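You operate a simulated robot arm through the tools that you are given. There is no shell and no other tool. Be economical: measure what you need, move in short steps, check, and stop when the job is done.

The job below is to be done with a simulated robot arm. You get a single attempt, and the scene is never put back.

Task
Build up the tall housing: clean filter, blue seal ring, lid, then clamp it tight.
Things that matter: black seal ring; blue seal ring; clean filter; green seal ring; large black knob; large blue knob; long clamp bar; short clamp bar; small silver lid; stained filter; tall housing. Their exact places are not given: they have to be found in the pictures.

Only the result counts: the job must be done as asked and must still hold three seconds after the hand-in. Knocking over, shifting, dropping, spilling or breaking anything else fails it. A push-on lid holds only when it is set on centred and level and pressed home; a screw cap is set on level and turned clockwise until tight.

Robot
A 7-joint arm with a two-finger parallel gripper on a trunk, on a base that drives. Base frame: it is fixed to the floor where the robot stands at the start and does not move with it; the origin is under the middle of the robot, x ahead of it, y to its left, z up; the surface under the hand at the start is at about z = 903. Readings come in mm, rad, newtons and seconds.
With the tool pointing down near the work surface it reaches from about 380 to 880 mm from the robot's upright axis, wherever it stands. Its first joint turns from -2.897 to 2.897 rad. Places, roughly: large black knob [500, 700, 1100]; large blue knob [600, 0, 1100]; long clamp bar [500, 700, 1000]; short clamp bar [600, 0, 1100]; small silver lid (9x9x6 cm) [500, 300, 900]; tall housing [500, 100, 1000]. Payload 3.43 kg.
The tool frame sits at the grasp point between the pads (the TCP): z along the fingers, y along the line on which they close. The tips reach 34 mm beyond it. The gripper opens to 128 mm. The fingers are 24 mm wide and 12 mm thick; the gripper's body (48 by 130 mm) begins 96 mm behind the TCP.
Orientation is that of the tool frame in the base frame, as a unit quaternion [x, y, z, w]. With the fingers straight down and closing along the base's y, the tool's x points along the base's -x, its y along +y and its z along -z.

Tools
- The arm moves only by the tool play_rows. Its argument "moves" is a list of rows, each a list of 3 entries, a list of its own where there are three numbers: the shift along the tool's x, y, z in units of 40 mm (1.0 is 40 mm), then the turn, a rotation vector about the tool's x, y, z in units of 5 degrees (1.0 is 5 degrees), then the gripper command, from -1 (shut) to 1 (fully open), values between in proportion. In form: [[[tx, ty, tz], [ax, ay, az], fingers], ...]. A call has 1 to 10 rows; each row shifts and turns the commanded pose from where the row before left it, along the tool's axes as they then stand. A call with a number of a shift or a turn outside -1 to 1 is refused whole. Each row takes 0.2 s and may step no farther than 50 mm and 0.15 rad from the row before; otherwise, or with a gripper value out of range, the whole call is refused. Where a pose cannot be reached the arm comes as near as it can. A force on the tool above 50 N (or 10 N above the force at the start of the call, whichever is more), or a blocked arm, ends the call early, and 0.2 s more pass. The fingers move at their own pace (about 153 mm/s each) and stop on an object; they squeeze with about 39 N. The grip force told is the motor's: it shows also when the fingers shut on nothing. Time passes only in rows, and 0.2 s behind the last, so rows that do not move let the fingers close. The reply holds the time, the measured pose of the TCP, the force on the tool along the base axes, the opening and the grip force, in the units named above and with some noise, with the torque about the TCP (base axes, N m) and any sound that the robot's microphone picked up.
- Cameras (640 x 400 px; columns grow to the right, rows downward): "scene" is now at [185.4, 28.3, 1559.3]; the picture's right is [0.32, -0.95, 0.00], its down [-0.66, -0.22, -0.72] and it looks along [0.68, 0.23, -0.69] (base axes); focal length 262 px, centre (320, 200). "wrist" rides on the gripper at [76, -11, -160] in the tool frame; the picture's right is [0.15, 0.99, 0.00], its down [-0.88, 0.13, -0.46] and it looks along [-0.45, 0.07, 0.89] (tool axes); focal length 234 px, centre (320, 200).
- snapshot(camera): a new picture of that camera. The clock stands still meanwhile.
- roll_base(legs): drives the robot by 1 to 6 legs, each [ahead, turn to the left] in mm and rad, along the robot's own axes; the way and the turn of a leg run together, so that a leg with both is an arc; at most 1500 mm and 3.142 rad a leg. The arm and the cameras ride along, it lands a little off, and it stops where it bumps. It gives what a move gives.
- head_to(pan, tilt): turns the head with the scene camera to pan (to the left, within 2.304 rad either way) and tilt (down, from -0.506 to 1.204), counted from straight ahead of the robot. It gives what a move gives.
- locate(camera, pixels): for up to 12 pixels [column, row] of the newest picture of that camera ("zoom" is the newest enlarged one), the place [x, y, z] in the base frame of the surface seen there, good to about 2 mm. The clock stands still meanwhile.
- zoom(camera, box): a new picture of the part [left, top, right, bottom] of that camera's present view, enlarged. The clock stands still meanwhile.
- finish_job(): hands the job in; it is judged then, once.

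Work in short steps. Measure before you move; look again where a grasp or a placing could have gone wrong, and mend it. You have 80 turns and 68 pictures in all, those below and enlarged ones among them. Open the gripper and draw the arm clear of the work before you hand the job in, unless the task says otherwise; then end with one line.

The tools are called after "Call:" as a command line: name --argument value ..., lists and objects as JSON in quotes. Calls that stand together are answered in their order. play_rows: Moves the arm, as the interface text tells. Its arguments: {"type":"object","properties":{"moves":{"type":"array","items":{"type":"array"}}},"required":["moves"]} The other tools are called the same way: roll_base (legs) drives the base; head_to (pan, tilt) turns the head that bears the scene camera; snapshot (camera) takes a picture; locate (camera, pixels) gives the place of the surface under pixels of a picture; zoom (camera, box) takes an enlarged picture of a part of a camera's view; finish_job () hands the job in.

At the start:

```text
time: 0.0
position: [471.7, -17.9, 1385.1]
ee_rot: [-0.001, 1.0, 0.001, 0.0]
contact_force: [0.4, -0.6, -0.4]
moment: [0.02, 0.01, -0.02]
grip_width: 128.0
gripper_force: 0.0
robot x, y, heading: [-2.8, -1.5, -0.005]
head pan, tilt: [0.326, 0.766]
```

scene: 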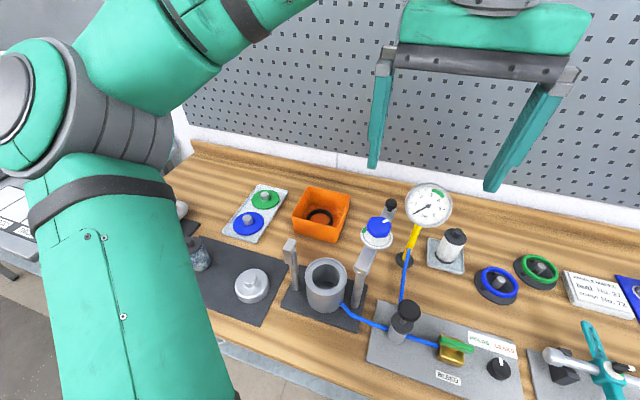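
wrist: 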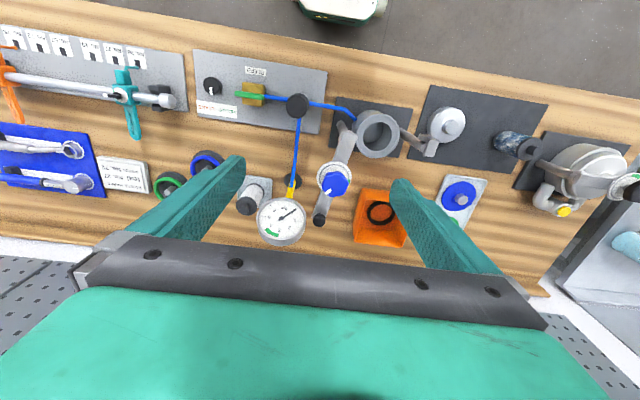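

I see the housing around scene (325,285), the lid near (251,285) and various rings and knobs. I zoom in to identify the parts.

Call:
zoom --camera "scene" --box '[170, 170, 410, 330]'

Call:
zoom --camera "scene" --box '[360, 180, 640, 400]'

```text
2.50 times, centred on (290, 250) of scene
```

zoom: 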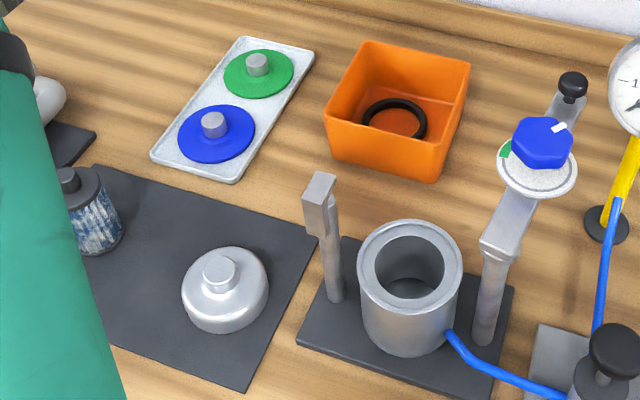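

```text
1.82 times, centred on (500, 290) of scene
```

zoom: 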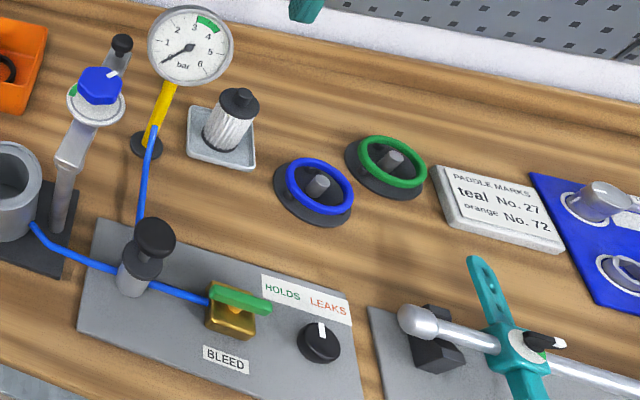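

I locate the clean filter (zoom 238,97), the blue ring on its stand (318,185) and, in the scene picture, the housing, lid and clamp.

Call:
locate --camera "zoom" --pixels '[[239, 96], [226, 112], [250, 115], [222, 140], [245, 150], [200, 150], [319, 181], [290, 172], [349, 188], [322, 160], [315, 208], [285, 205]]'

Call:
locate --camera "scene" --pixels '[[251, 275], [236, 288], [267, 286], [252, 298], [310, 275], [343, 275], [326, 262], [326, 290], [326, 287], [291, 245], [361, 268], [379, 225]]'

Call:
zoom --camera "scene" --box '[270, 180, 430, 340]'

```text
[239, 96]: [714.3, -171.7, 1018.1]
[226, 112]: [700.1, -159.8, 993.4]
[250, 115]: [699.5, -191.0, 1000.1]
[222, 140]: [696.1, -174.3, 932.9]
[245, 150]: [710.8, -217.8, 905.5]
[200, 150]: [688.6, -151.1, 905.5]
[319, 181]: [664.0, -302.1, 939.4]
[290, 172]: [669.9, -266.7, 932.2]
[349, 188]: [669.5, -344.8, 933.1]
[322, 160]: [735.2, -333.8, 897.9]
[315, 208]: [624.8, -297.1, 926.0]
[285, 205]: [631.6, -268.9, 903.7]
```

```text
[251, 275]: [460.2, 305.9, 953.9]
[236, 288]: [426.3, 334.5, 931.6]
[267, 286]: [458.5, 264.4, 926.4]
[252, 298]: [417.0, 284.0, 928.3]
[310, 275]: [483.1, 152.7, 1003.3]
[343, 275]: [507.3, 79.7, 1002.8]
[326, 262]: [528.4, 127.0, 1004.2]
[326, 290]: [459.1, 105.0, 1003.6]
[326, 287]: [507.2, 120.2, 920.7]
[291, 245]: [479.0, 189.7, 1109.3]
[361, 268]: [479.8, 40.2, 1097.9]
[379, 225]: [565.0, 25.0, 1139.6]
```

```text
2.50 times, centred on (350, 260) of scene
```

zoom: 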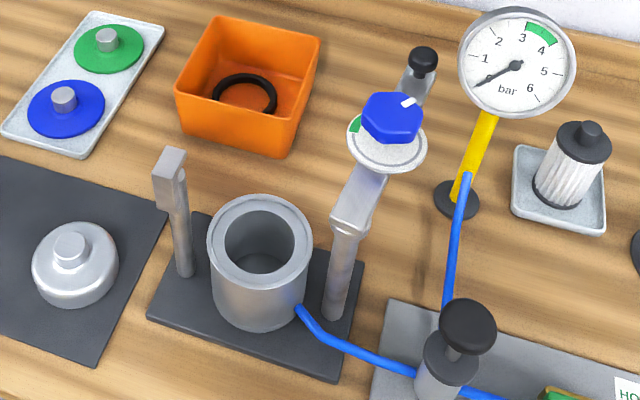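

Now a closer look at both candidate "blue ring" items: tray at (255,210) and stand at (500,285).

Call:
zoom --camera "scene" --box '[220, 180, 284, 244]'

Call:
locate --camera "zoom" --pixels '[[60, 300], [200, 440], [320, 20], [430, 60], [300, 130], [330, 310]]'

Call:
zoom --camera "scene" --box '[465, 245, 565, 310]'

```text
6.25 times, centred on (252, 212) of scene
```

zoom: 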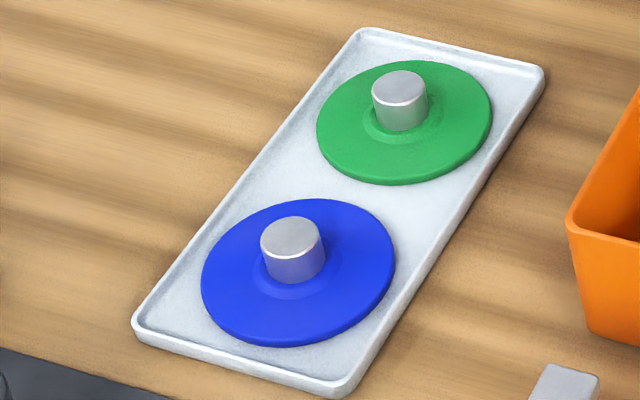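

```text
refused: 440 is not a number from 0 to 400
```

```text
6.15 times, centred on (515, 278) of scene
```

zoom: 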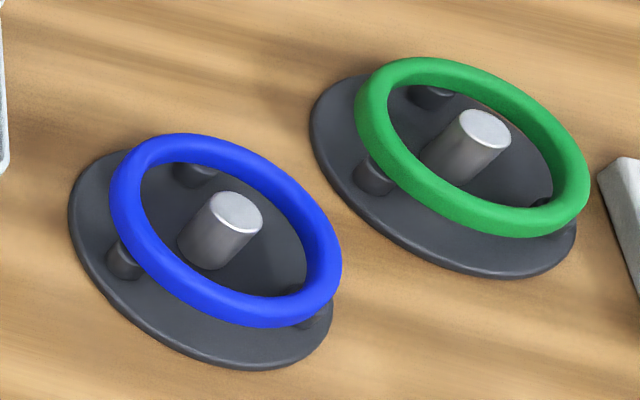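

The real rings are on the stands: the blue one rests on pegs. I measure it.

Call:
locate --camera "zoom" --pixels '[[195, 145], [128, 185], [150, 257], [260, 310], [325, 255], [290, 178], [238, 212], [80, 210], [330, 330], [240, 360], [215, 316], [175, 285]]'

Call:
zoom --camera "scene" --box '[420, 220, 480, 280]'

```text
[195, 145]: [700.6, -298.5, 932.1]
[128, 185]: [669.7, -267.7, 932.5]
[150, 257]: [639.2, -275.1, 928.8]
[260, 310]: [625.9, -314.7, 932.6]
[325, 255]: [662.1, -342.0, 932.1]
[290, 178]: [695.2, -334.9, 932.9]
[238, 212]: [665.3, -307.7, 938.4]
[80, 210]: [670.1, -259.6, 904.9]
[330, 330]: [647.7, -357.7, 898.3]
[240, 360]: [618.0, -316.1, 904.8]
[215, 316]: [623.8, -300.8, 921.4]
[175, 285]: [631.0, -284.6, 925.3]
```

```text
6.67 times, centred on (450, 250) of scene
```

zoom: 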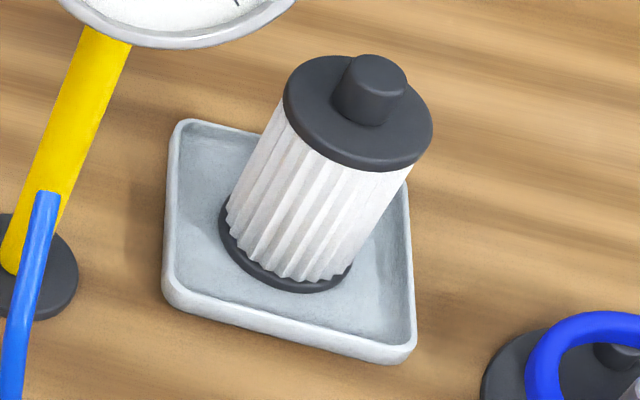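

Call:
locate --camera "zoom" --pixels '[[372, 75], [340, 95], [405, 95], [372, 120], [295, 90], [425, 130], [355, 162], [340, 60], [405, 170], [290, 280], [200, 150], [390, 340]]'

Call:
zoom --camera "scene" --box '[280, 195, 410, 276]'

```text
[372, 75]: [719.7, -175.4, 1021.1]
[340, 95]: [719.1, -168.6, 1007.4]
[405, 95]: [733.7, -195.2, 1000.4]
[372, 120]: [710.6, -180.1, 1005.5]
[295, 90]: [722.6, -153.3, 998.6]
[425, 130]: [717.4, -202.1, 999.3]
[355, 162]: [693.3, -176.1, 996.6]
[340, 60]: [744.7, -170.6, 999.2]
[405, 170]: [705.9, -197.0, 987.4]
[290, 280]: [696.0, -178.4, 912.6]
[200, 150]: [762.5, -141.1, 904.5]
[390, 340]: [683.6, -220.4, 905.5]
```

```text
4.92 times, centred on (345, 236) of scene
```

zoom: 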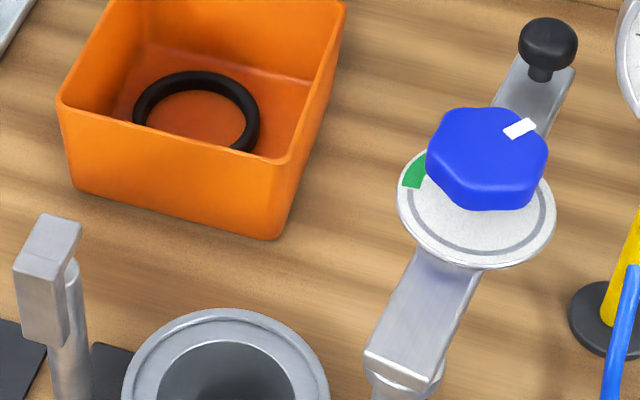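

Call:
locate --camera "zoom" --pixels '[[487, 140], [520, 128], [435, 160], [540, 150], [455, 185], [412, 172], [476, 240], [550, 40], [400, 345], [440, 290], [55, 240], [530, 75]]'

Call:
locate --camera "scene" --pixels '[[286, 240], [295, 242], [290, 255], [293, 290], [300, 270], [357, 300], [362, 285], [312, 305], [380, 240], [308, 284], [345, 284], [328, 258]]'

Call:
zoom --camera "scene" --box '[295, 240, 359, 304]'

```text
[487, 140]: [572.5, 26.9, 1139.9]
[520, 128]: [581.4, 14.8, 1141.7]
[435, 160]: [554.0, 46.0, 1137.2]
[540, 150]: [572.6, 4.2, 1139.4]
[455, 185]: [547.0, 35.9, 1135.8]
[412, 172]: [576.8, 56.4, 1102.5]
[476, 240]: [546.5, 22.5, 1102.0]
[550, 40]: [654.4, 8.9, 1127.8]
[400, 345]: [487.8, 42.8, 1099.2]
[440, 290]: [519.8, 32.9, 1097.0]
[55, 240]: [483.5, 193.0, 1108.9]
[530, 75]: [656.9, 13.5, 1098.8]
```

```text
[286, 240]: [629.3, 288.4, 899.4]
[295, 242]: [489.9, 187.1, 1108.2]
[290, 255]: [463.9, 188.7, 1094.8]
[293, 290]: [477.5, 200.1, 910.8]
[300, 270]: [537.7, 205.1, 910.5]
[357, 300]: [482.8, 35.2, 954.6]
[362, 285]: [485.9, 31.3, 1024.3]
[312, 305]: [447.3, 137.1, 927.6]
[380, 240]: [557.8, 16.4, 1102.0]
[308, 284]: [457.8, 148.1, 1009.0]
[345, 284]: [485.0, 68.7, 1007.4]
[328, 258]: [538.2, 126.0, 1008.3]
```

```text
6.25 times, centred on (327, 272) of scene
```

zoom: 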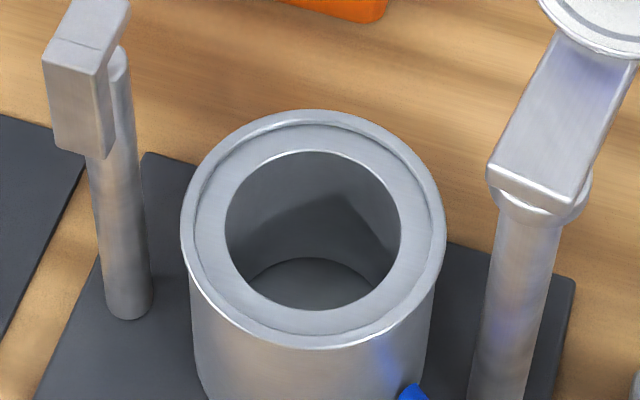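

I measure the gauge clearance, lid knob and housing bore details from this zoom and the scene.

Call:
locate --camera "zoom" --pixels '[[186, 230], [436, 225], [312, 115], [300, 340], [312, 290], [228, 225], [400, 230], [313, 152], [310, 308], [75, 30], [540, 110], [120, 60]]'

Call:
locate --camera "scene" --pixels '[[428, 187], [450, 205], [408, 205], [428, 225], [404, 259], [389, 205], [404, 308], [405, 330]]'

Call:
zoom --camera "scene" --box '[220, 255, 284, 319]'

```text
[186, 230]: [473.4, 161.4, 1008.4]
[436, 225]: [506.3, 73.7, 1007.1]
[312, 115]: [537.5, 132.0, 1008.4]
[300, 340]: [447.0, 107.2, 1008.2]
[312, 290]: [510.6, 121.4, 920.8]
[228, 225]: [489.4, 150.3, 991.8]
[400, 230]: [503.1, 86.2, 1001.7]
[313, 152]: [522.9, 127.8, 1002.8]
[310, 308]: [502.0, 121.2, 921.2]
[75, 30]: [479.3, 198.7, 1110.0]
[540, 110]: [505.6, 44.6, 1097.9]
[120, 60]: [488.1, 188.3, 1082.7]
```

```text
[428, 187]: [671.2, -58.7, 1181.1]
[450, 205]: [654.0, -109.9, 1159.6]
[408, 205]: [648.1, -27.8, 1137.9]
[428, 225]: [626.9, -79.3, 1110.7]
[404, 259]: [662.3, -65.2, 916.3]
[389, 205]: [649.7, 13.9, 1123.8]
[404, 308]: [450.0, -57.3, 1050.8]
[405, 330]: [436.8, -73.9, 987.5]
```

```text
6.25 times, centred on (252, 287) of scene
```

zoom: 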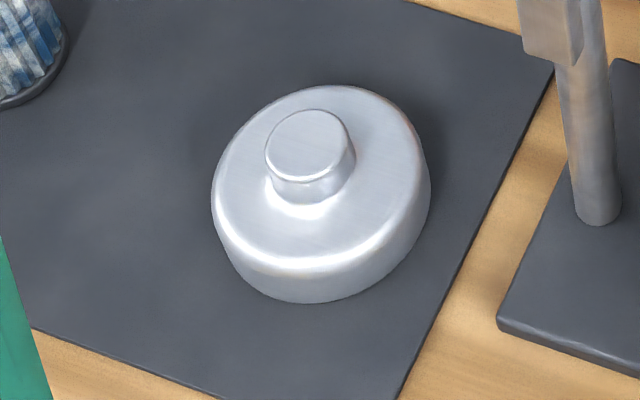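

Call:
locate --camera "zoom" --pixels '[[310, 145], [270, 155], [345, 145], [308, 113], [302, 176], [320, 88], [220, 190], [420, 175], [315, 260], [390, 200], [240, 150], [200, 330]]'

Call:
head_to --pan 0.95 --tilt 0.7

Call:
snapshot --camera "scene"

```text
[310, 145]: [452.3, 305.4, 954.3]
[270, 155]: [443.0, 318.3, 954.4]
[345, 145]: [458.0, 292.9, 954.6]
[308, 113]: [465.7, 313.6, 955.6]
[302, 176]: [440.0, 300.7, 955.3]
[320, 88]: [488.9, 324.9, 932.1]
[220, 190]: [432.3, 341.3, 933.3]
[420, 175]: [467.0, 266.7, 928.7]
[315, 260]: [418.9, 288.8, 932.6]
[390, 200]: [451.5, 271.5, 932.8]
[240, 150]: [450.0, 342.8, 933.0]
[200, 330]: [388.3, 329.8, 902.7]
```

```text
time: 1.0
position: [471.0, -19.0, 1385.2]
ee_rot: [0.0, 1.0, 0.0, 0.0]
contact_force: [0.6, -0.2, -0.1]
moment: [0.04, -0.03, 0.0]
grip_width: 128.0
gripper_force: 0.0
robot x, y, heading: [0.1, -0.9, 0.002]
head pan, tilt: [0.949, 0.7]
```

```text
56 pictures are left
```

scene: 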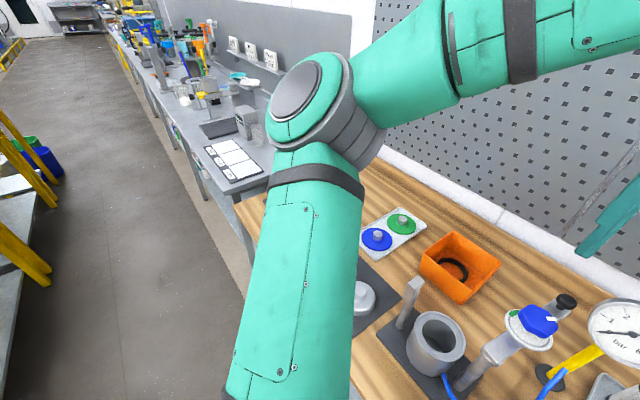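

Arm blocks nothing important. Now I drive the open hand above the clean filter (719.5, -176.5), with fingers narrowed to ~56 mm, staying high.

Call:
play_rows --moves '[[[-0.8875, -0.5625, 0], [0, 0, 0], -0.1], [[-0.8875, -0.5625, 0], [0, 0, 0], -0.1], [[-0.8875, -0.5625, 0], [0, 0, 0], -0.1], [[-0.8875, -0.5625, 0], [0, 0, 0], -0.1], [[-0.8875, -0.5625, 0], [0, 0, 0], -0.1], [[-0.8875, -0.5625, 0], [0, 0, 0], -0.1], [[-0.8875, -0.5625, 0], [0, 0, 0], -0.1], [[0, 0, 0], [0, 0, 0], -0.1]]'

Call:
head_to --pan 0.1 --tilt 0.75

Call:
snapshot --camera "scene"

Call:
snapshot --camera "wrist"

```text
time: 2.8
position: [719.4, -178.1, 1385.7]
ee_rot: [0.0, 1.0, 0.0, 0.0]
contact_force: [0.4, -0.3, -0.2]
moment: [-0.03, 0.02, -0.02]
grip_width: 57.6
gripper_force: 0.1
robot x, y, heading: [-0.4, -3.7, 0.001]
head pan, tilt: [0.949, 0.7]
```

```text
time: 4.0
position: [717.7, -178.6, 1385.6]
ee_rot: [0.0, 1.0, 0.0, 0.0]
contact_force: [-0.6, -0.6, 0.1]
moment: [0.0, 0.01, -0.03]
grip_width: 57.7
gripper_force: 0.1
robot x, y, heading: [3.3, 0.4, 0.001]
head pan, tilt: [0.099, 0.75]
```

```text
55 pictures are left
```

scene: 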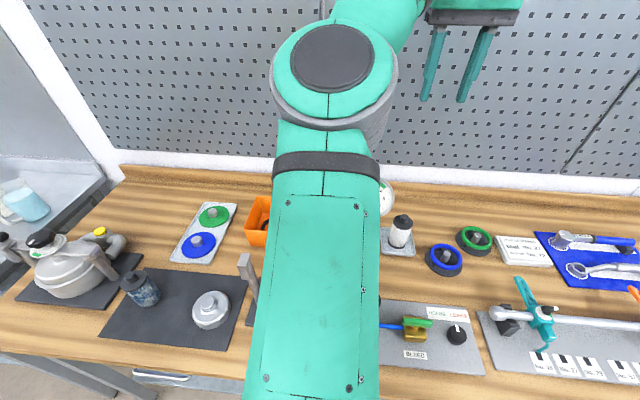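

```text
54 pictures are left
```

wrist: 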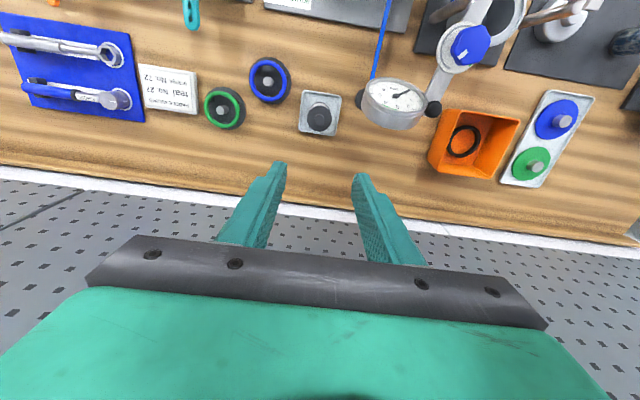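

The filter shows in the wrist view at (319,117). I check its location from here.

Call:
zoom --camera "wrist" --box '[290, 85, 350, 145]'

Call:
locate --camera "scene" --pixels '[[403, 218], [394, 228], [412, 228]]'

```text
6.67 times, centred on (320, 115) of wrist
```

zoom: 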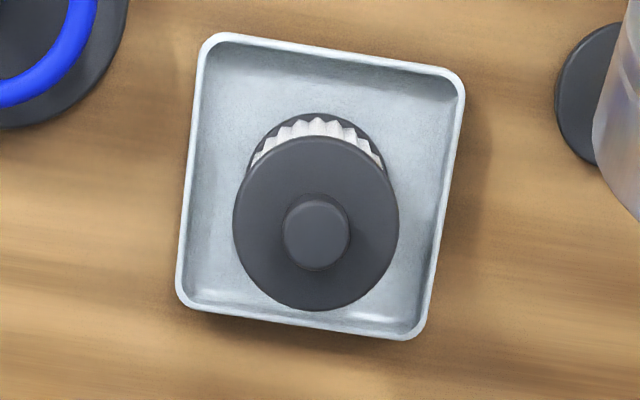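

```text
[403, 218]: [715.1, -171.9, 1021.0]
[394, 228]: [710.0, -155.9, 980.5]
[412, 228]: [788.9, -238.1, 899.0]
```

Call:
locate --camera "zoom" --pixels '[[315, 232], [287, 232], [343, 232], [315, 204], [315, 260], [240, 222], [392, 222], [316, 143], [316, 303], [220, 180], [420, 180]]'

```text
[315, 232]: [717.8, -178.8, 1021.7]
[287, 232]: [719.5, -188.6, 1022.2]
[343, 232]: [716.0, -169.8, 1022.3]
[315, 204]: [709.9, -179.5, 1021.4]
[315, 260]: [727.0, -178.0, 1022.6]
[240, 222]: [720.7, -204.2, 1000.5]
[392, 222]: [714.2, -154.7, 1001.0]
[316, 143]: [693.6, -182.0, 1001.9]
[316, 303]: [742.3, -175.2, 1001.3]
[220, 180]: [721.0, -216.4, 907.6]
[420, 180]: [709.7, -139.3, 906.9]
```

The nub centre is at (718, -178.8), top z 1022, cap z 1001. I descend straight down so the tips end about z 1005.

Call:
play_rows --moves '[[[0, 0, 1], [0, 0, 0], -0.1], [[0, 0, 1], [0, 0, 0], -0.1], [[0, 0, 1], [0, 0, 0], -0.1], [[0, 0, 1], [0, 0, 0], -0.1], [[0, 0, 1], [0, 0, 0], -0.1], [[0, 0, 1], [0, 0, 0], -0.1], [[0, 0, 1], [0, 0, 0], -0.1], [[0, 0, 0.8], [0, 0, 0], -0.1], [[0, 0, 0.4], [0, 0, 0], -0.1], [[0, 0, 0], [0, 0, 0], -0.1]]'

Call:
snapshot --camera "wrist"

```text
time: 6.2
position: [720.3, -174.9, 1056.2]
ee_rot: [0.0, 1.0, 0.001, 0.0]
contact_force: [-0.3, -0.5, 0.1]
moment: [-0.01, -0.01, -0.01]
grip_width: 57.7
gripper_force: 0.1
robot x, y, heading: [1.0, 3.3, -0.001]
head pan, tilt: [0.099, 0.75]
```

```text
52 pictures are left
```

wrist: 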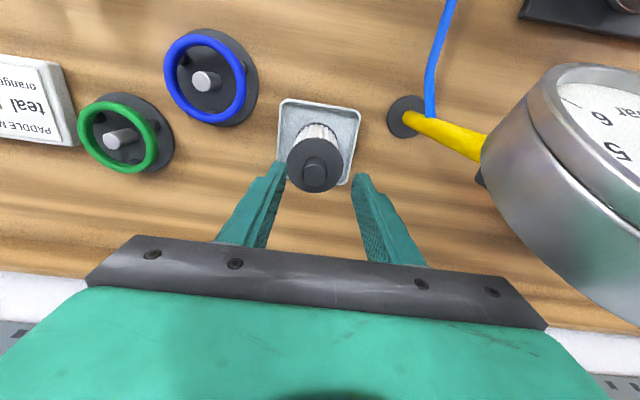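

The filter nub at (314,175) is slightly left of the finger midpoint (320). I locate it again.

Call:
locate --camera "wrist" --pixels '[[314, 174], [290, 172], [340, 172], [282, 170], [359, 178]]'

```text
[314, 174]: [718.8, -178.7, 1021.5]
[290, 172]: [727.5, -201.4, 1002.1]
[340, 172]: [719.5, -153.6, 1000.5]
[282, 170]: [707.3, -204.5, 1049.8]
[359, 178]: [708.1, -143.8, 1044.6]
```

Shift 4 mm in -y, lower 17 mm, then close on the nub.

Call:
play_rows --moves '[[[0.02, -0.1, 0], [0, 0, 0], -0.1], [[0, 0, 0.42], [0, 0, 0], -0.1], [[0, 0, 0], [0, 0, 0], -1], [[0, 0, 0], [0, 0, 0], -1], [[0, 0, 0], [0, 0, 0], -1]]'

Call:
snapshot --camera "wrist"

```text
time: 7.4
position: [718.5, -179.8, 1040.8]
ee_rot: [0.0, 1.0, 0.0, 0.001]
contact_force: [-0.2, 0.1, 0.4]
moment: [-0.01, -0.01, 0.02]
grip_width: 20.8
gripper_force: 38.6
robot x, y, heading: [-2.7, -0.1, -0.001]
head pan, tilt: [0.099, 0.75]
```

```text
51 pictures are left
```

wrist: 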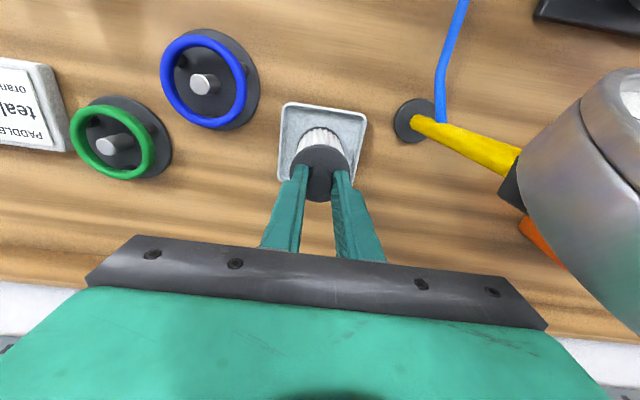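

Gripped at 20.8 mm. Lifting straight up 320 mm.

Call:
play_rows --moves '[[[0, 0, -0.3], [0, 0, 0], -1], [[0, 0, -0.7], [0, 0, 0], -1], [[0, 0, -1], [0, 0, 0], -1], [[0, 0, -1], [0, 0, 0], -1], [[0, 0, -1], [0, 0, 0], -1], [[0, 0, -1], [0, 0, 0], -1], [[0, 0, -1], [0, 0, 0], -1], [[0, 0, -1], [0, 0, 0], -1], [[0, 0, -1], [0, 0, 0], -1]]'

Call:
play_rows --moves '[[[0.6306, 0.8278, 0], [0, 0, 0], -1], [[0.6306, 0.8278, 0], [0, 0, 0], -1], [[0.6306, 0.8278, 0], [0, 0, 0], -1], [[0.6306, 0.8278, 0], [0, 0, 0], -1], [[0.6306, 0.8278, 0], [0, 0, 0], -1], [[0.6306, 0.8278, 0], [0, 0, 0], -1], [[0.6306, 0.8278, 0], [0, 0, 0], -1], [[0.6306, 0.8278, 0], [0, 0, 0], -1], [[0.6306, 0.8278, 0], [0, 0, 0], -1], [[0, 0, 0], [0, 0, 0], -1]]'

Call:
head_to --pan 0.2 --tilt 0.85

Call:
snapshot --camera "scene"

Call:
snapshot --camera "wrist"

```text
time: 9.4
position: [716.9, -179.9, 1362.7]
ee_rot: [0.0, 1.0, 0.0, 0.0]
contact_force: [0.2, 0.2, -2.2]
moment: [-0.03, 0.04, 0.03]
grip_width: 20.7
gripper_force: 39.0
robot x, y, heading: [1.3, 2.0, 0.004]
head pan, tilt: [0.099, 0.75]
```

```text
time: 11.6
position: [487.9, 120.0, 1361.8]
ee_rot: [0.0, 1.0, -0.001, 0.0]
contact_force: [0.2, 0.4, -1.8]
moment: [0.02, -0.02, 0.01]
grip_width: 20.8
gripper_force: 39.1
robot x, y, heading: [-5.0, 0.8, 0.003]
head pan, tilt: [0.099, 0.75]
```

```text
time: 12.3
position: [490.9, 119.7, 1361.0]
ee_rot: [0.0, 1.0, 0.0, 0.0]
contact_force: [1.2, -0.5, -2.3]
moment: [-0.02, -0.01, -0.01]
grip_width: 20.3
gripper_force: 39.0
robot x, y, heading: [0.8, -3.2, -0.003]
head pan, tilt: [0.201, 0.85]
```

```text
50 pictures are left
```

scene: 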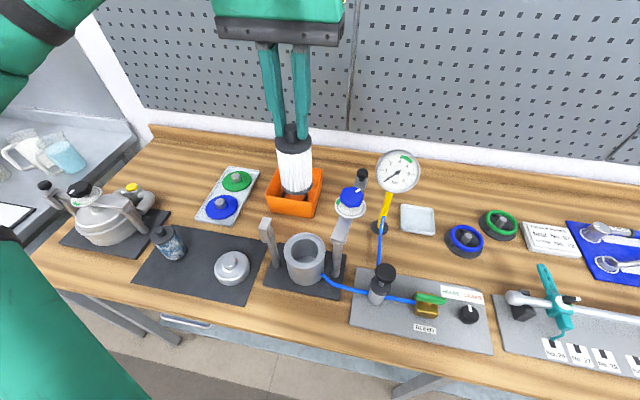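

```text
49 pictures are left
```

wrist: 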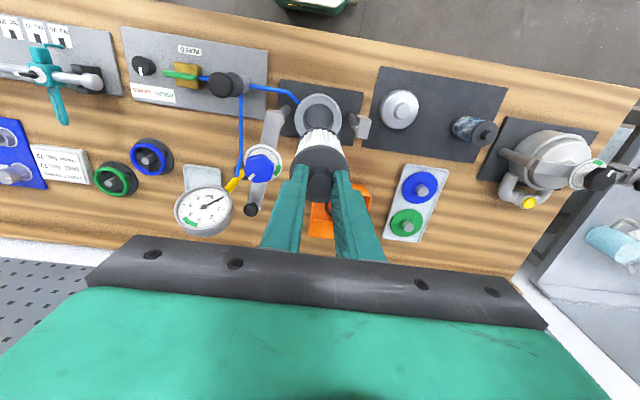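

The filter hangs straight. I re-measure the housing seat from this scene view at (305,258).

Call:
zoom --camera "scene" --box '[255, 205, 355, 305]'

```text
4.00 times, centred on (305, 255) of scene
```

zoom: 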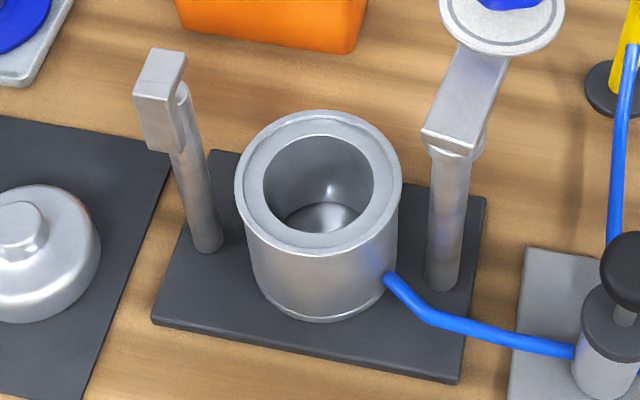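

Call:
locate --camera "zoom" --pixels '[[238, 182], [398, 182], [318, 114], [318, 250], [260, 188], [378, 188], [318, 130], [318, 236], [380, 225], [255, 135], [318, 215], [380, 140]]'

```text
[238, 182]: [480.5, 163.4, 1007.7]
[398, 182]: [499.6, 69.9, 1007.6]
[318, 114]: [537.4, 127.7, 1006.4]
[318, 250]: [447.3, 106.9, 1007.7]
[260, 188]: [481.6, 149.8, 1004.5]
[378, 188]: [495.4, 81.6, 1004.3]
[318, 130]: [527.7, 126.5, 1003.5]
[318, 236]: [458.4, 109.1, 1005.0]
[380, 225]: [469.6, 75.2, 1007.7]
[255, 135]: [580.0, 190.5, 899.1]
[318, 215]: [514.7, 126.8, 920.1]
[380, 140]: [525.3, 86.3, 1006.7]
```

Housing centre ≈ (491.5, 117). I lower 195 mm to just above the rim, and check alignment visually.

Call:
play_rows --moves '[[[-0.02, -0.05, 0.9], [0, 0, 0], -1], [[0, 0, 1], [0, 0, 0], -1], [[0, 0, 1], [0, 0, 0], -1], [[0, 0, 1], [0, 0, 0], -1], [[0, 0, 1], [0, 0, 0], -1], [[0, 0, 0], [0, 0, 0], -1]]'

Call:
zoom --camera "scene" --box '[235, 165, 375, 305]'

Call:
zoom --camera "wrist" --box '[220, 60, 420, 220]'

```text
time: 13.7
position: [493.2, 114.8, 1168.4]
ee_rot: [-0.001, 1.0, 0.001, 0.0]
contact_force: [0.9, -0.9, -1.3]
moment: [0.0, 0.01, -0.02]
grip_width: 20.9
gripper_force: 38.9
robot x, y, heading: [-3.6, -3.2, -0.001]
head pan, tilt: [0.201, 0.85]
```

```text
2.86 times, centred on (305, 235) of scene
```

zoom: 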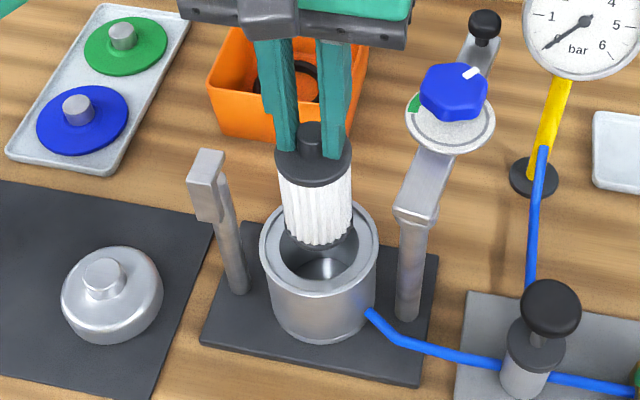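

```text
2.50 times, centred on (320, 140) of wrist
```

zoom: 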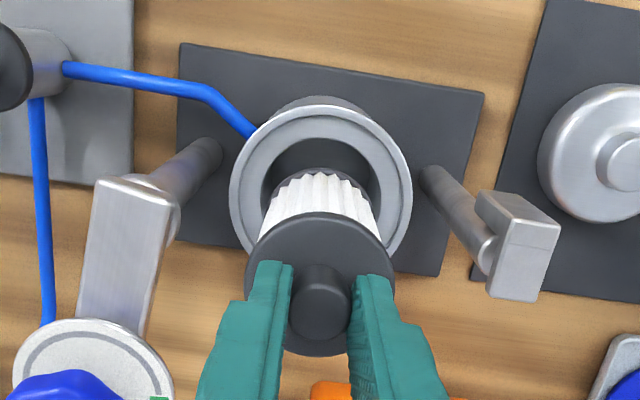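

Call:
locate --camera "zoom" --pixels '[[250, 260], [391, 260], [318, 216], [320, 275], [320, 330], [232, 185], [410, 185], [320, 110], [240, 180], [400, 180]]'

```text
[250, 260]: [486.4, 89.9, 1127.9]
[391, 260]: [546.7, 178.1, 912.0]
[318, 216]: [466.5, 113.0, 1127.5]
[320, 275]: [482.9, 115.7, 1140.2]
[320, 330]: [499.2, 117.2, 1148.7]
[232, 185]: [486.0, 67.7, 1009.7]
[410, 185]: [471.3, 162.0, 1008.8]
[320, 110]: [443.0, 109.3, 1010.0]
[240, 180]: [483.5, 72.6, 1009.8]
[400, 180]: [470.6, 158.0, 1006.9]
```

Filter axis ≈ (492,115.5), housing ≈ (491,117), clearance several mm. Lower with a 1.5 mm correction until near the floor.

Call:
play_rows --moves '[[[0, 0.04, 0.5], [0, 0, 0], -1], [[0, 0, 0.5], [0, 0, 0], -1], [[0, 0, 0.5], [0, 0, 0], -1], [[0, 0, 0.5], [0, 0, 0], -1], [[0, 0, 0.5], [0, 0, 0], -1], [[0, 0, 0.15], [0, 0, 0], -1], [[0, 0, 0], [0, 0, 0], -1]]'

Call:
zoom --camera "scene" --box '[235, 165, 375, 305]'

```text
time: 14.3
position: [491.4, 117.1, 1132.0]
ee_rot: [0.001, 1.0, 0.001, 0.005]
contact_force: [-12.0, 0.6, 26.8]
moment: [0.53, 0.8, 0.06]
grip_width: 20.7
gripper_force: 38.5
robot x, y, heading: [-1.3, -0.6, 0.003]
head pan, tilt: [0.201, 0.85]
stopped in row 3: the force on the tool passed its limit at 114 N (the readings are from after the stop); the commanded pose is now the measured one
```

```text
2.86 times, centred on (305, 235) of scene
```

zoom: 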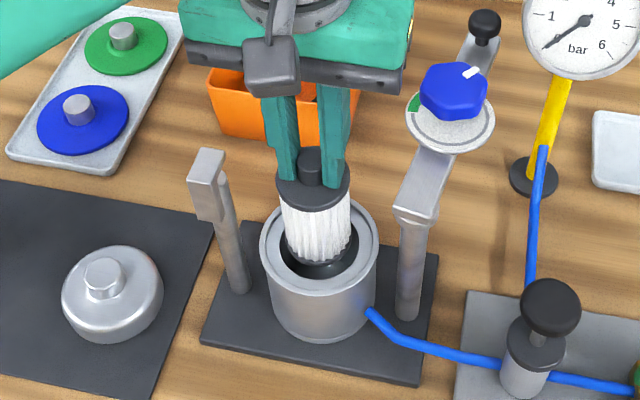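

The filter touched the far rim (force toward -x). I raise 12 mm and look closely.

Call:
play_rows --moves '[[[0, 0, -0.3], [0, 0, 0], -1], [[0, 0, 0], [0, 0, 0], -1]]'

Call:
zoom --camera "scene" --box '[265, 205, 345, 285]'

Call:
zoom --camera "wrist" --box '[260, 80, 380, 190]'

```text
time: 14.9
position: [492.3, 115.9, 1141.9]
ee_rot: [0.0, 1.0, -0.001, 0.005]
contact_force: [-0.1, -0.2, -0.5]
moment: [0.01, 0.03, 0.0]
grip_width: 20.5
gripper_force: 39.2
robot x, y, heading: [1.0, -0.7, -0.001]
head pan, tilt: [0.201, 0.85]
```

```text
5.00 times, centred on (305, 245) of scene
```

zoom: 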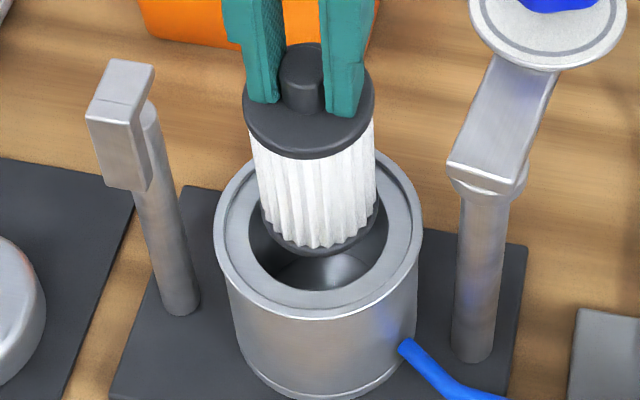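

```text
3.64 times, centred on (320, 135) of wrist
```

zoom: 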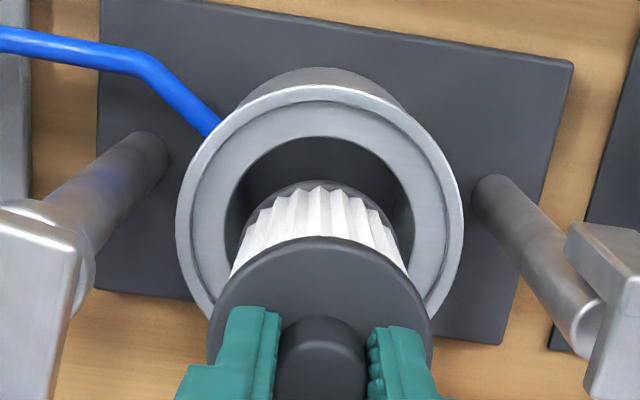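

Call:
locate --camera "zoom" --pixels '[[320, 242], [320, 187], [215, 320], [426, 320], [320, 330], [320, 205], [320, 92], [180, 215], [462, 215], [320, 139], [230, 205], [410, 205]]'

Call:
zoom --camera "scene" --box '[265, 205, 345, 285]'

Call:
locate --camera "zoom" --pixels '[[318, 254], [268, 220], [375, 220], [310, 154], [249, 105], [371, 110], [302, 60], [318, 300], [318, 290], [250, 240], [388, 235], [320, 240]]'

```text
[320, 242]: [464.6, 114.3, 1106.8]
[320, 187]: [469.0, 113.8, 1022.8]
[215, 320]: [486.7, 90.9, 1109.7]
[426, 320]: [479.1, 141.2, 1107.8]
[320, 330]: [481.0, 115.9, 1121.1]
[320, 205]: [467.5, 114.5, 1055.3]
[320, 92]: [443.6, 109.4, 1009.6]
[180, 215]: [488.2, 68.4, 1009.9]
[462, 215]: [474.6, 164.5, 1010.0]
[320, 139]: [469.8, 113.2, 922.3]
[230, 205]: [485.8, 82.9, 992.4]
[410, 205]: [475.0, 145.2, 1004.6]
```

```text
5.00 times, centred on (305, 245) of scene
```

zoom: 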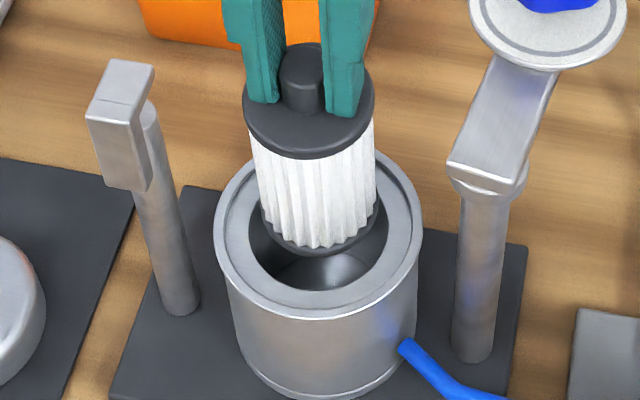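

```text
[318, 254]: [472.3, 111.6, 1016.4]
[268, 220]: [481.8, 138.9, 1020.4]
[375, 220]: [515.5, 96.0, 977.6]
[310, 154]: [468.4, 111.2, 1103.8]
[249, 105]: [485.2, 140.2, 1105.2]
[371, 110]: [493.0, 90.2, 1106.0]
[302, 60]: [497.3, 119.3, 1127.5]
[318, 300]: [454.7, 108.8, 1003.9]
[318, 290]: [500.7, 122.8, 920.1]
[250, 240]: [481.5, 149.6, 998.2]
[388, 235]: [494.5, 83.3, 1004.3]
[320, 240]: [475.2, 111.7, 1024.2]
```

The filter is tilted ~0.05 rad in the grip (bottom toward +x). I rotate the tool about its y to level it and recheck.

Call:
play_rows --moves '[[[0, 0, -0.2], [0, 0, 0], -1], [[-0.05, 0.04, 0], [0, 0.6, 0], -1], [[0, 0, 0], [0, 0, 0], -1]]'

Call:
zoom --camera "scene" --box '[265, 205, 345, 285]'

Call:
locate --camera "zoom" --pixels '[[312, 150], [320, 242], [313, 170], [316, 200], [318, 225], [268, 205], [372, 205], [260, 170], [366, 170], [320, 236]]'

```text
time: 15.7
position: [493.7, 117.9, 1151.4]
ee_rot: [0.0, 1.0, 0.0, -0.022]
contact_force: [0.2, 0.3, -0.8]
moment: [0.01, 0.02, 0.0]
grip_width: 21.1
gripper_force: 38.8
robot x, y, heading: [0.9, 0.6, 0.004]
head pan, tilt: [0.201, 0.85]
```

```text
5.00 times, centred on (305, 245) of scene
```

zoom: 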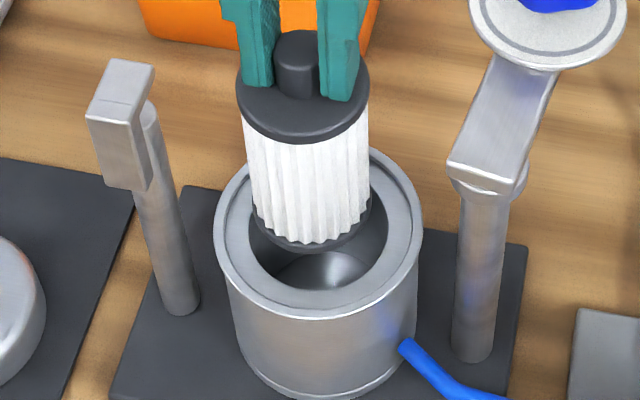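

```text
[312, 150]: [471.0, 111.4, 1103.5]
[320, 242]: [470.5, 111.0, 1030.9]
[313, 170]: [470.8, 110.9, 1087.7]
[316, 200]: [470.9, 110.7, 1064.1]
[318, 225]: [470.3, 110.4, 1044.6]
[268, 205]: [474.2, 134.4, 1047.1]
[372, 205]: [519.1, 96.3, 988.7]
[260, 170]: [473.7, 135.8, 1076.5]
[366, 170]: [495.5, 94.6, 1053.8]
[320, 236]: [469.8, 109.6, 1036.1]
```

Now vertical (front pleats x 470.9→470.3 along its height). Shift 2 mm in -x and lower slowly along the base vertical. The tool is tilted 0.044 rad, so I compensate along tool x.

Call:
play_rows --moves '[[[0.05, 0.02, 0], [0, 0, 0], -1], [[-0.013, 0, 0.3], [0, 0, 0], -1], [[-0.013, 0, 0.3], [0, 0, 0], -1], [[-0.013, 0, 0.3], [0, 0, 0], -1], [[0, 0, 0], [0, 0, 0], -1]]'

Call:
zoom --camera "scene" --box '[265, 205, 345, 285]'

```text
time: 16.9
position: [492.1, 120.4, 1113.0]
ee_rot: [0.0, 1.0, 0.0, -0.022]
contact_force: [0.1, -0.2, -1.7]
moment: [0.03, 0.0, -0.02]
grip_width: 20.9
gripper_force: 39.8
robot x, y, heading: [-0.5, 0.4, 0.001]
head pan, tilt: [0.201, 0.85]
```

```text
5.00 times, centred on (305, 245) of scene
```

zoom: 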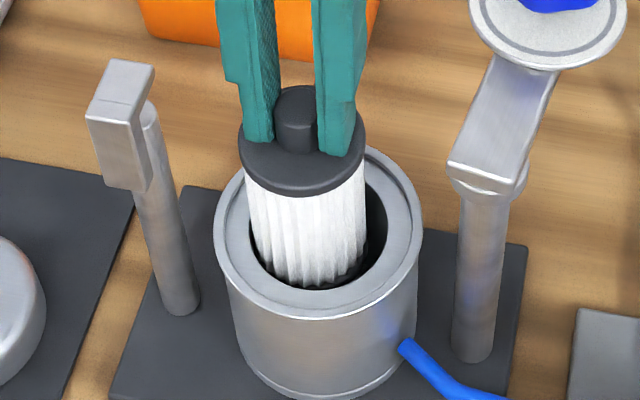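

It is inside the bore; the gap is bigger on the right, so I shift -y by ~3 mm and continue down to near the floor.

Call:
play_rows --moves '[[[0, -0.075, 0], [0, 0, 0], -1], [[-0.013, 0, 0.3], [0, 0, 0], -1], [[-0.013, 0, 0.3], [0, 0, 0], -1], [[-0.013, 0, 0.3], [0, 0, 0], -1], [[-0.013, 0, 0.3], [0, 0, 0], -1], [[0, 0, 0], [0, 0, 0], -1]]'

Call:
zoom --camera "scene" --box '[265, 205, 345, 285]'

```text
time: 18.3
position: [492.3, 116.6, 1066.4]
ee_rot: [0.0, 1.0, 0.0, -0.023]
contact_force: [0.4, 0.4, -1.4]
moment: [0.01, -0.03, -0.02]
grip_width: 21.0
gripper_force: 38.9
robot x, y, heading: [2.2, -0.7, 0.002]
head pan, tilt: [0.201, 0.85]
```

```text
5.00 times, centred on (305, 245) of scene
```

zoom: 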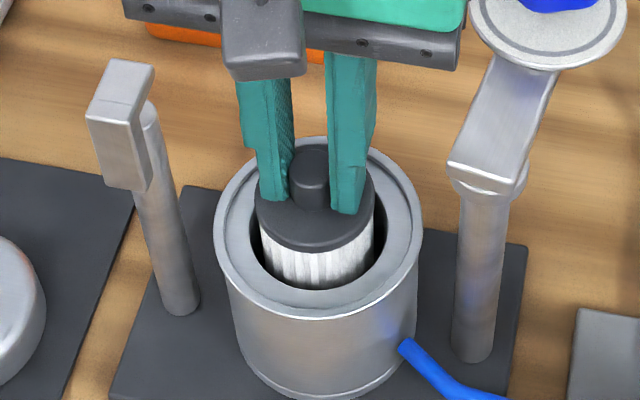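

Clear all round. I lower in small steps until contact with the floor.

Call:
play_rows --moves '[[[-0.005, 0, 0.12], [0, 0, 0], -1], [[-0.005, 0, 0.12], [0, 0, 0], -1], [[-0.005, 0, 0.1], [0, 0, 0], -1], [[0, 0, 0.05], [0, 0, 0], -1], [[0, 0, 0.05], [0, 0, 0], -1], [[0, 0, 0.05], [0, 0, 0], -1]]'

Call:
zoom --camera "scene" --box '[265, 205, 345, 285]'

Call:
locate --camera "zoom" --pixels '[[260, 225], [374, 230], [320, 262], [313, 185], [318, 300]]'

```text
time: 19.8
position: [491.9, 117.2, 1052.0]
ee_rot: [0.002, 1.0, 0.0, -0.019]
contact_force: [-3.4, 0.2, 12.4]
moment: [0.02, 0.11, 0.01]
grip_width: 21.0
gripper_force: 38.9
robot x, y, heading: [2.3, 0.4, 0.003]
head pan, tilt: [0.201, 0.85]
stopped in row 6: the force on the tool passed its limit at 53 N (the readings are from after the stop); the commanded pose is now the measured one
```

```text
5.00 times, centred on (305, 245) of scene
```

zoom: 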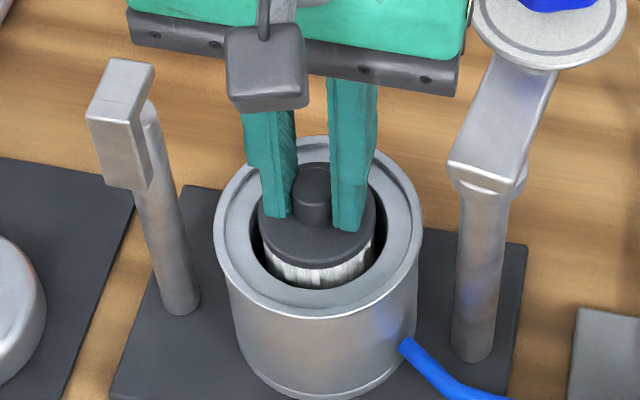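

```text
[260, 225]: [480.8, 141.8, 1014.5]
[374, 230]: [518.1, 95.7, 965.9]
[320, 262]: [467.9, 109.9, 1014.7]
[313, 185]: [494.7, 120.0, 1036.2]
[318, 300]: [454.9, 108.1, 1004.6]
```

Seated on the floor: cap z 1014.6 as predicted. Release and lift, then undo the tilt.

Call:
play_rows --moves '[[[0, 0, 0], [0, 0, 0], -0.4], [[0, 0, 0], [0, 0, 0], -0.4], [[0, 0, -0.4], [0, 0, 0], -0.4], [[0, 0, -1], [0, 0, 0], -0.4], [[0, 0, -1], [0, -0.53, 0], -0.4], [[0, 0, -1], [0, 0, 0], -0.4], [[0, 0, -1], [0, 0, 0], 0], [[0, 0, -1], [0, 0, 0], 0.7], [[0, 0, -1], [0, 0, 0], 0.7], [[0, 0, 0], [0, 0, 0], 0.7]]'

Call:
zoom --camera "scene" --box '[265, 205, 345, 285]'

Call:
locate --camera "zoom" --pixels '[[260, 225], [374, 230], [320, 262], [318, 190], [313, 180], [320, 300], [228, 230], [408, 230], [318, 160]]'

```text
time: 22.0
position: [494.1, 119.3, 1307.4]
ee_rot: [0.001, 1.0, -0.001, 0.003]
contact_force: [-0.8, -0.1, -0.5]
moment: [-0.03, 0.0, 0.01]
grip_width: 108.9
gripper_force: 0.0
robot x, y, heading: [0.8, 0.2, -0.003]
head pan, tilt: [0.201, 0.85]
```

```text
5.00 times, centred on (305, 245) of scene
```

zoom: 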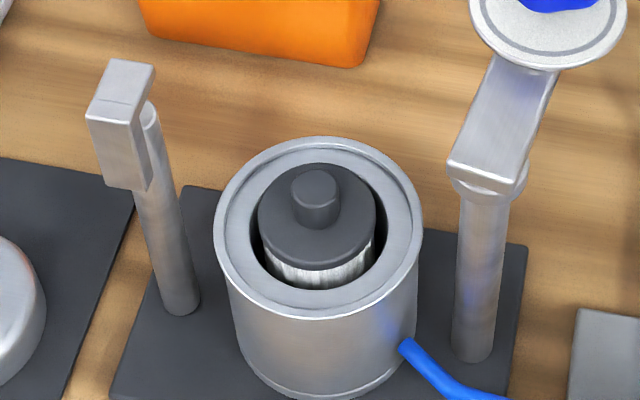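

```text
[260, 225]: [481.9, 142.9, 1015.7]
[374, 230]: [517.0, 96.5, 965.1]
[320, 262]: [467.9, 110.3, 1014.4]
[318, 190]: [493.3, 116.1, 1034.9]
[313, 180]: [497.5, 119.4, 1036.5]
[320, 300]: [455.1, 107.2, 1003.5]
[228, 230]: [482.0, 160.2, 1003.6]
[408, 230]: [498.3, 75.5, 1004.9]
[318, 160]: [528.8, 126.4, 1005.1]
```

Filter stands upright in the housing. Next the blue ring: I move the opened hand over (664, -306) at height.

Call:
play_rows --moves '[[[-0.386, -0.966, 0], [0, 0.07, 0], 0.7], [[-0.386, -0.966, 0], [0, 0, 0], 0.7], [[-0.386, -0.966, 0], [0, 0, 0], 0.7], [[-0.386, -0.966, 0], [0, 0, 0], 0.7], [[-0.386, -0.966, 0], [0, 0, 0], 0.7], [[-0.386, -0.966, 0], [0, 0, 0], 0.7], [[-0.386, -0.966, 0], [0, 0, 0], 0.7], [[-0.386, -0.966, 0], [0, 0, 0], 0.7], [[-0.386, -0.966, 0], [0, 0, 0], 0.7], [[-0.386, -0.966, 0], [0, 0, 0], 0.7]]'

Call:
play_rows --moves '[[[-0.386, -0.966, 0], [0, 0, 0], 0.7], [[0, 0, 1], [0, 0, 0], 0.7], [[0, 0, 1], [0, 0, 0], 0.7], [[0, 0, 1], [0, 0, 0], 0.7], [[0, 0, 1], [0, 0, 0], 0.7], [[0, 0, 1], [0, 0, 0], 0.7], [[0, 0, 1], [0, 0, 0], 0.7], [[0, 0, 0], [0, 0, 0], 0.7]]'

Call:
snapshot --camera "wrist"

```text
time: 24.2
position: [645.8, -271.0, 1311.3]
ee_rot: [0.001, 1.0, 0.0, 0.001]
contact_force: [0.2, 0.2, 0.9]
moment: [-0.09, 0.05, -0.03]
grip_width: 108.9
gripper_force: 0.0
robot x, y, heading: [0.2, -0.2, 0.001]
head pan, tilt: [0.201, 0.85]
```

```text
time: 26.0
position: [664.1, -308.5, 1068.4]
ee_rot: [0.002, 1.0, -0.001, 0.0]
contact_force: [-0.1, 0.8, 0.3]
moment: [-0.02, -0.01, -0.01]
grip_width: 108.9
gripper_force: 0.0
robot x, y, heading: [3.1, -0.9, -0.003]
head pan, tilt: [0.201, 0.85]
```

```text
36 pictures are left
```

wrist: 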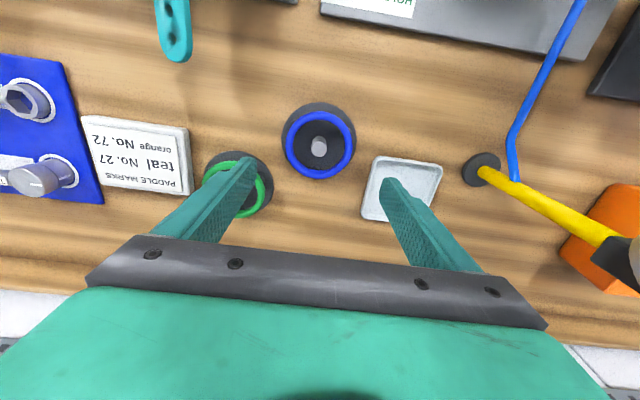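

Locate the blue ring's edges and the green neighbour in this wrist view.

Call:
locate --camera "wrist" --pixels '[[285, 140], [351, 146], [320, 111], [315, 174], [319, 148], [298, 118], [341, 168], [262, 195], [258, 165], [205, 175]]'

```text
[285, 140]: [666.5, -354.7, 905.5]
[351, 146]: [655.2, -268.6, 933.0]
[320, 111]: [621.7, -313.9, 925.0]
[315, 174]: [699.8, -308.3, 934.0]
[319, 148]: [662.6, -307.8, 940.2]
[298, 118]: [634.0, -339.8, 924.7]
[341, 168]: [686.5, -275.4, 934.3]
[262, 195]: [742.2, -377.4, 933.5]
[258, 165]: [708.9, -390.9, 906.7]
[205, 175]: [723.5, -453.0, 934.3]
```

Ring centre ≈ (663, -306.5), tube z ≈ 921–933. I lower so tips come to ~z 924 just below the tube's middle.

Call:
play_rows --moves '[[[0.03, 0.04, 1], [0, 0, 0], 0.7], [[0, 0, 1], [0, 0, 0], 0.7], [[0, 0, 0.5], [0, 0, 0], 0.7], [[0, 0, 0], [0, 0, 0], 0.7]]'

Call:
snapshot --camera "wrist"

```text
time: 27.0
position: [662.8, -306.5, 966.4]
ee_rot: [0.002, 1.0, 0.0, -0.001]
contact_force: [0.7, 1.1, 0.7]
moment: [0.02, 0.03, 0.01]
grip_width: 108.9
gripper_force: 0.1
robot x, y, heading: [0.8, 0.1, -0.003]
head pan, tilt: [0.201, 0.85]
```

```text
35 pictures are left
```

wrist: 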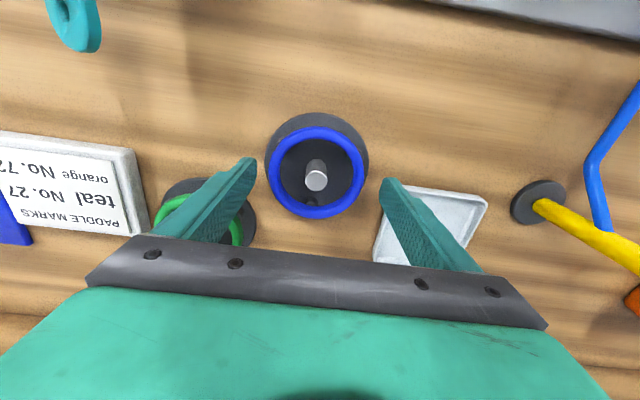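

Ring centre (317,171) sits midway between fingertips (250,162)/(385,183). Lower 8 mm and close.

Call:
play_rows --moves '[[[0, 0, 0.2], [0, 0, 0], 0.7], [[0, 0, 0], [0, 0, 0], 0.7], [[0, 0, 0], [0, 0, 0], 0.3], [[0, 0, 0], [0, 0, 0], 0.2], [[0, 0, 0], [0, 0, 0], -0.1], [[0, 0, 0], [0, 0, 0], -0.1]]'

Call:
snapshot --camera "wrist"

```text
time: 28.4
position: [663.6, -306.4, 958.1]
ee_rot: [0.001, 1.0, 0.0, 0.0]
contact_force: [-0.6, -0.2, 0.7]
moment: [0.0, 0.0, 0.0]
grip_width: 80.7
gripper_force: 38.7
robot x, y, heading: [-2.2, 0.7, -0.003]
head pan, tilt: [0.201, 0.85]
```

```text
34 pictures are left
```

wrist: 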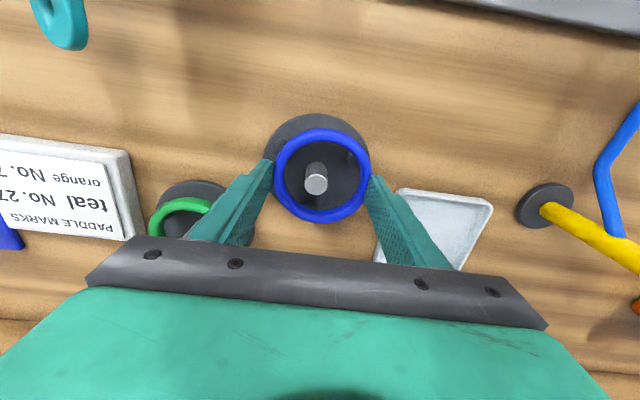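

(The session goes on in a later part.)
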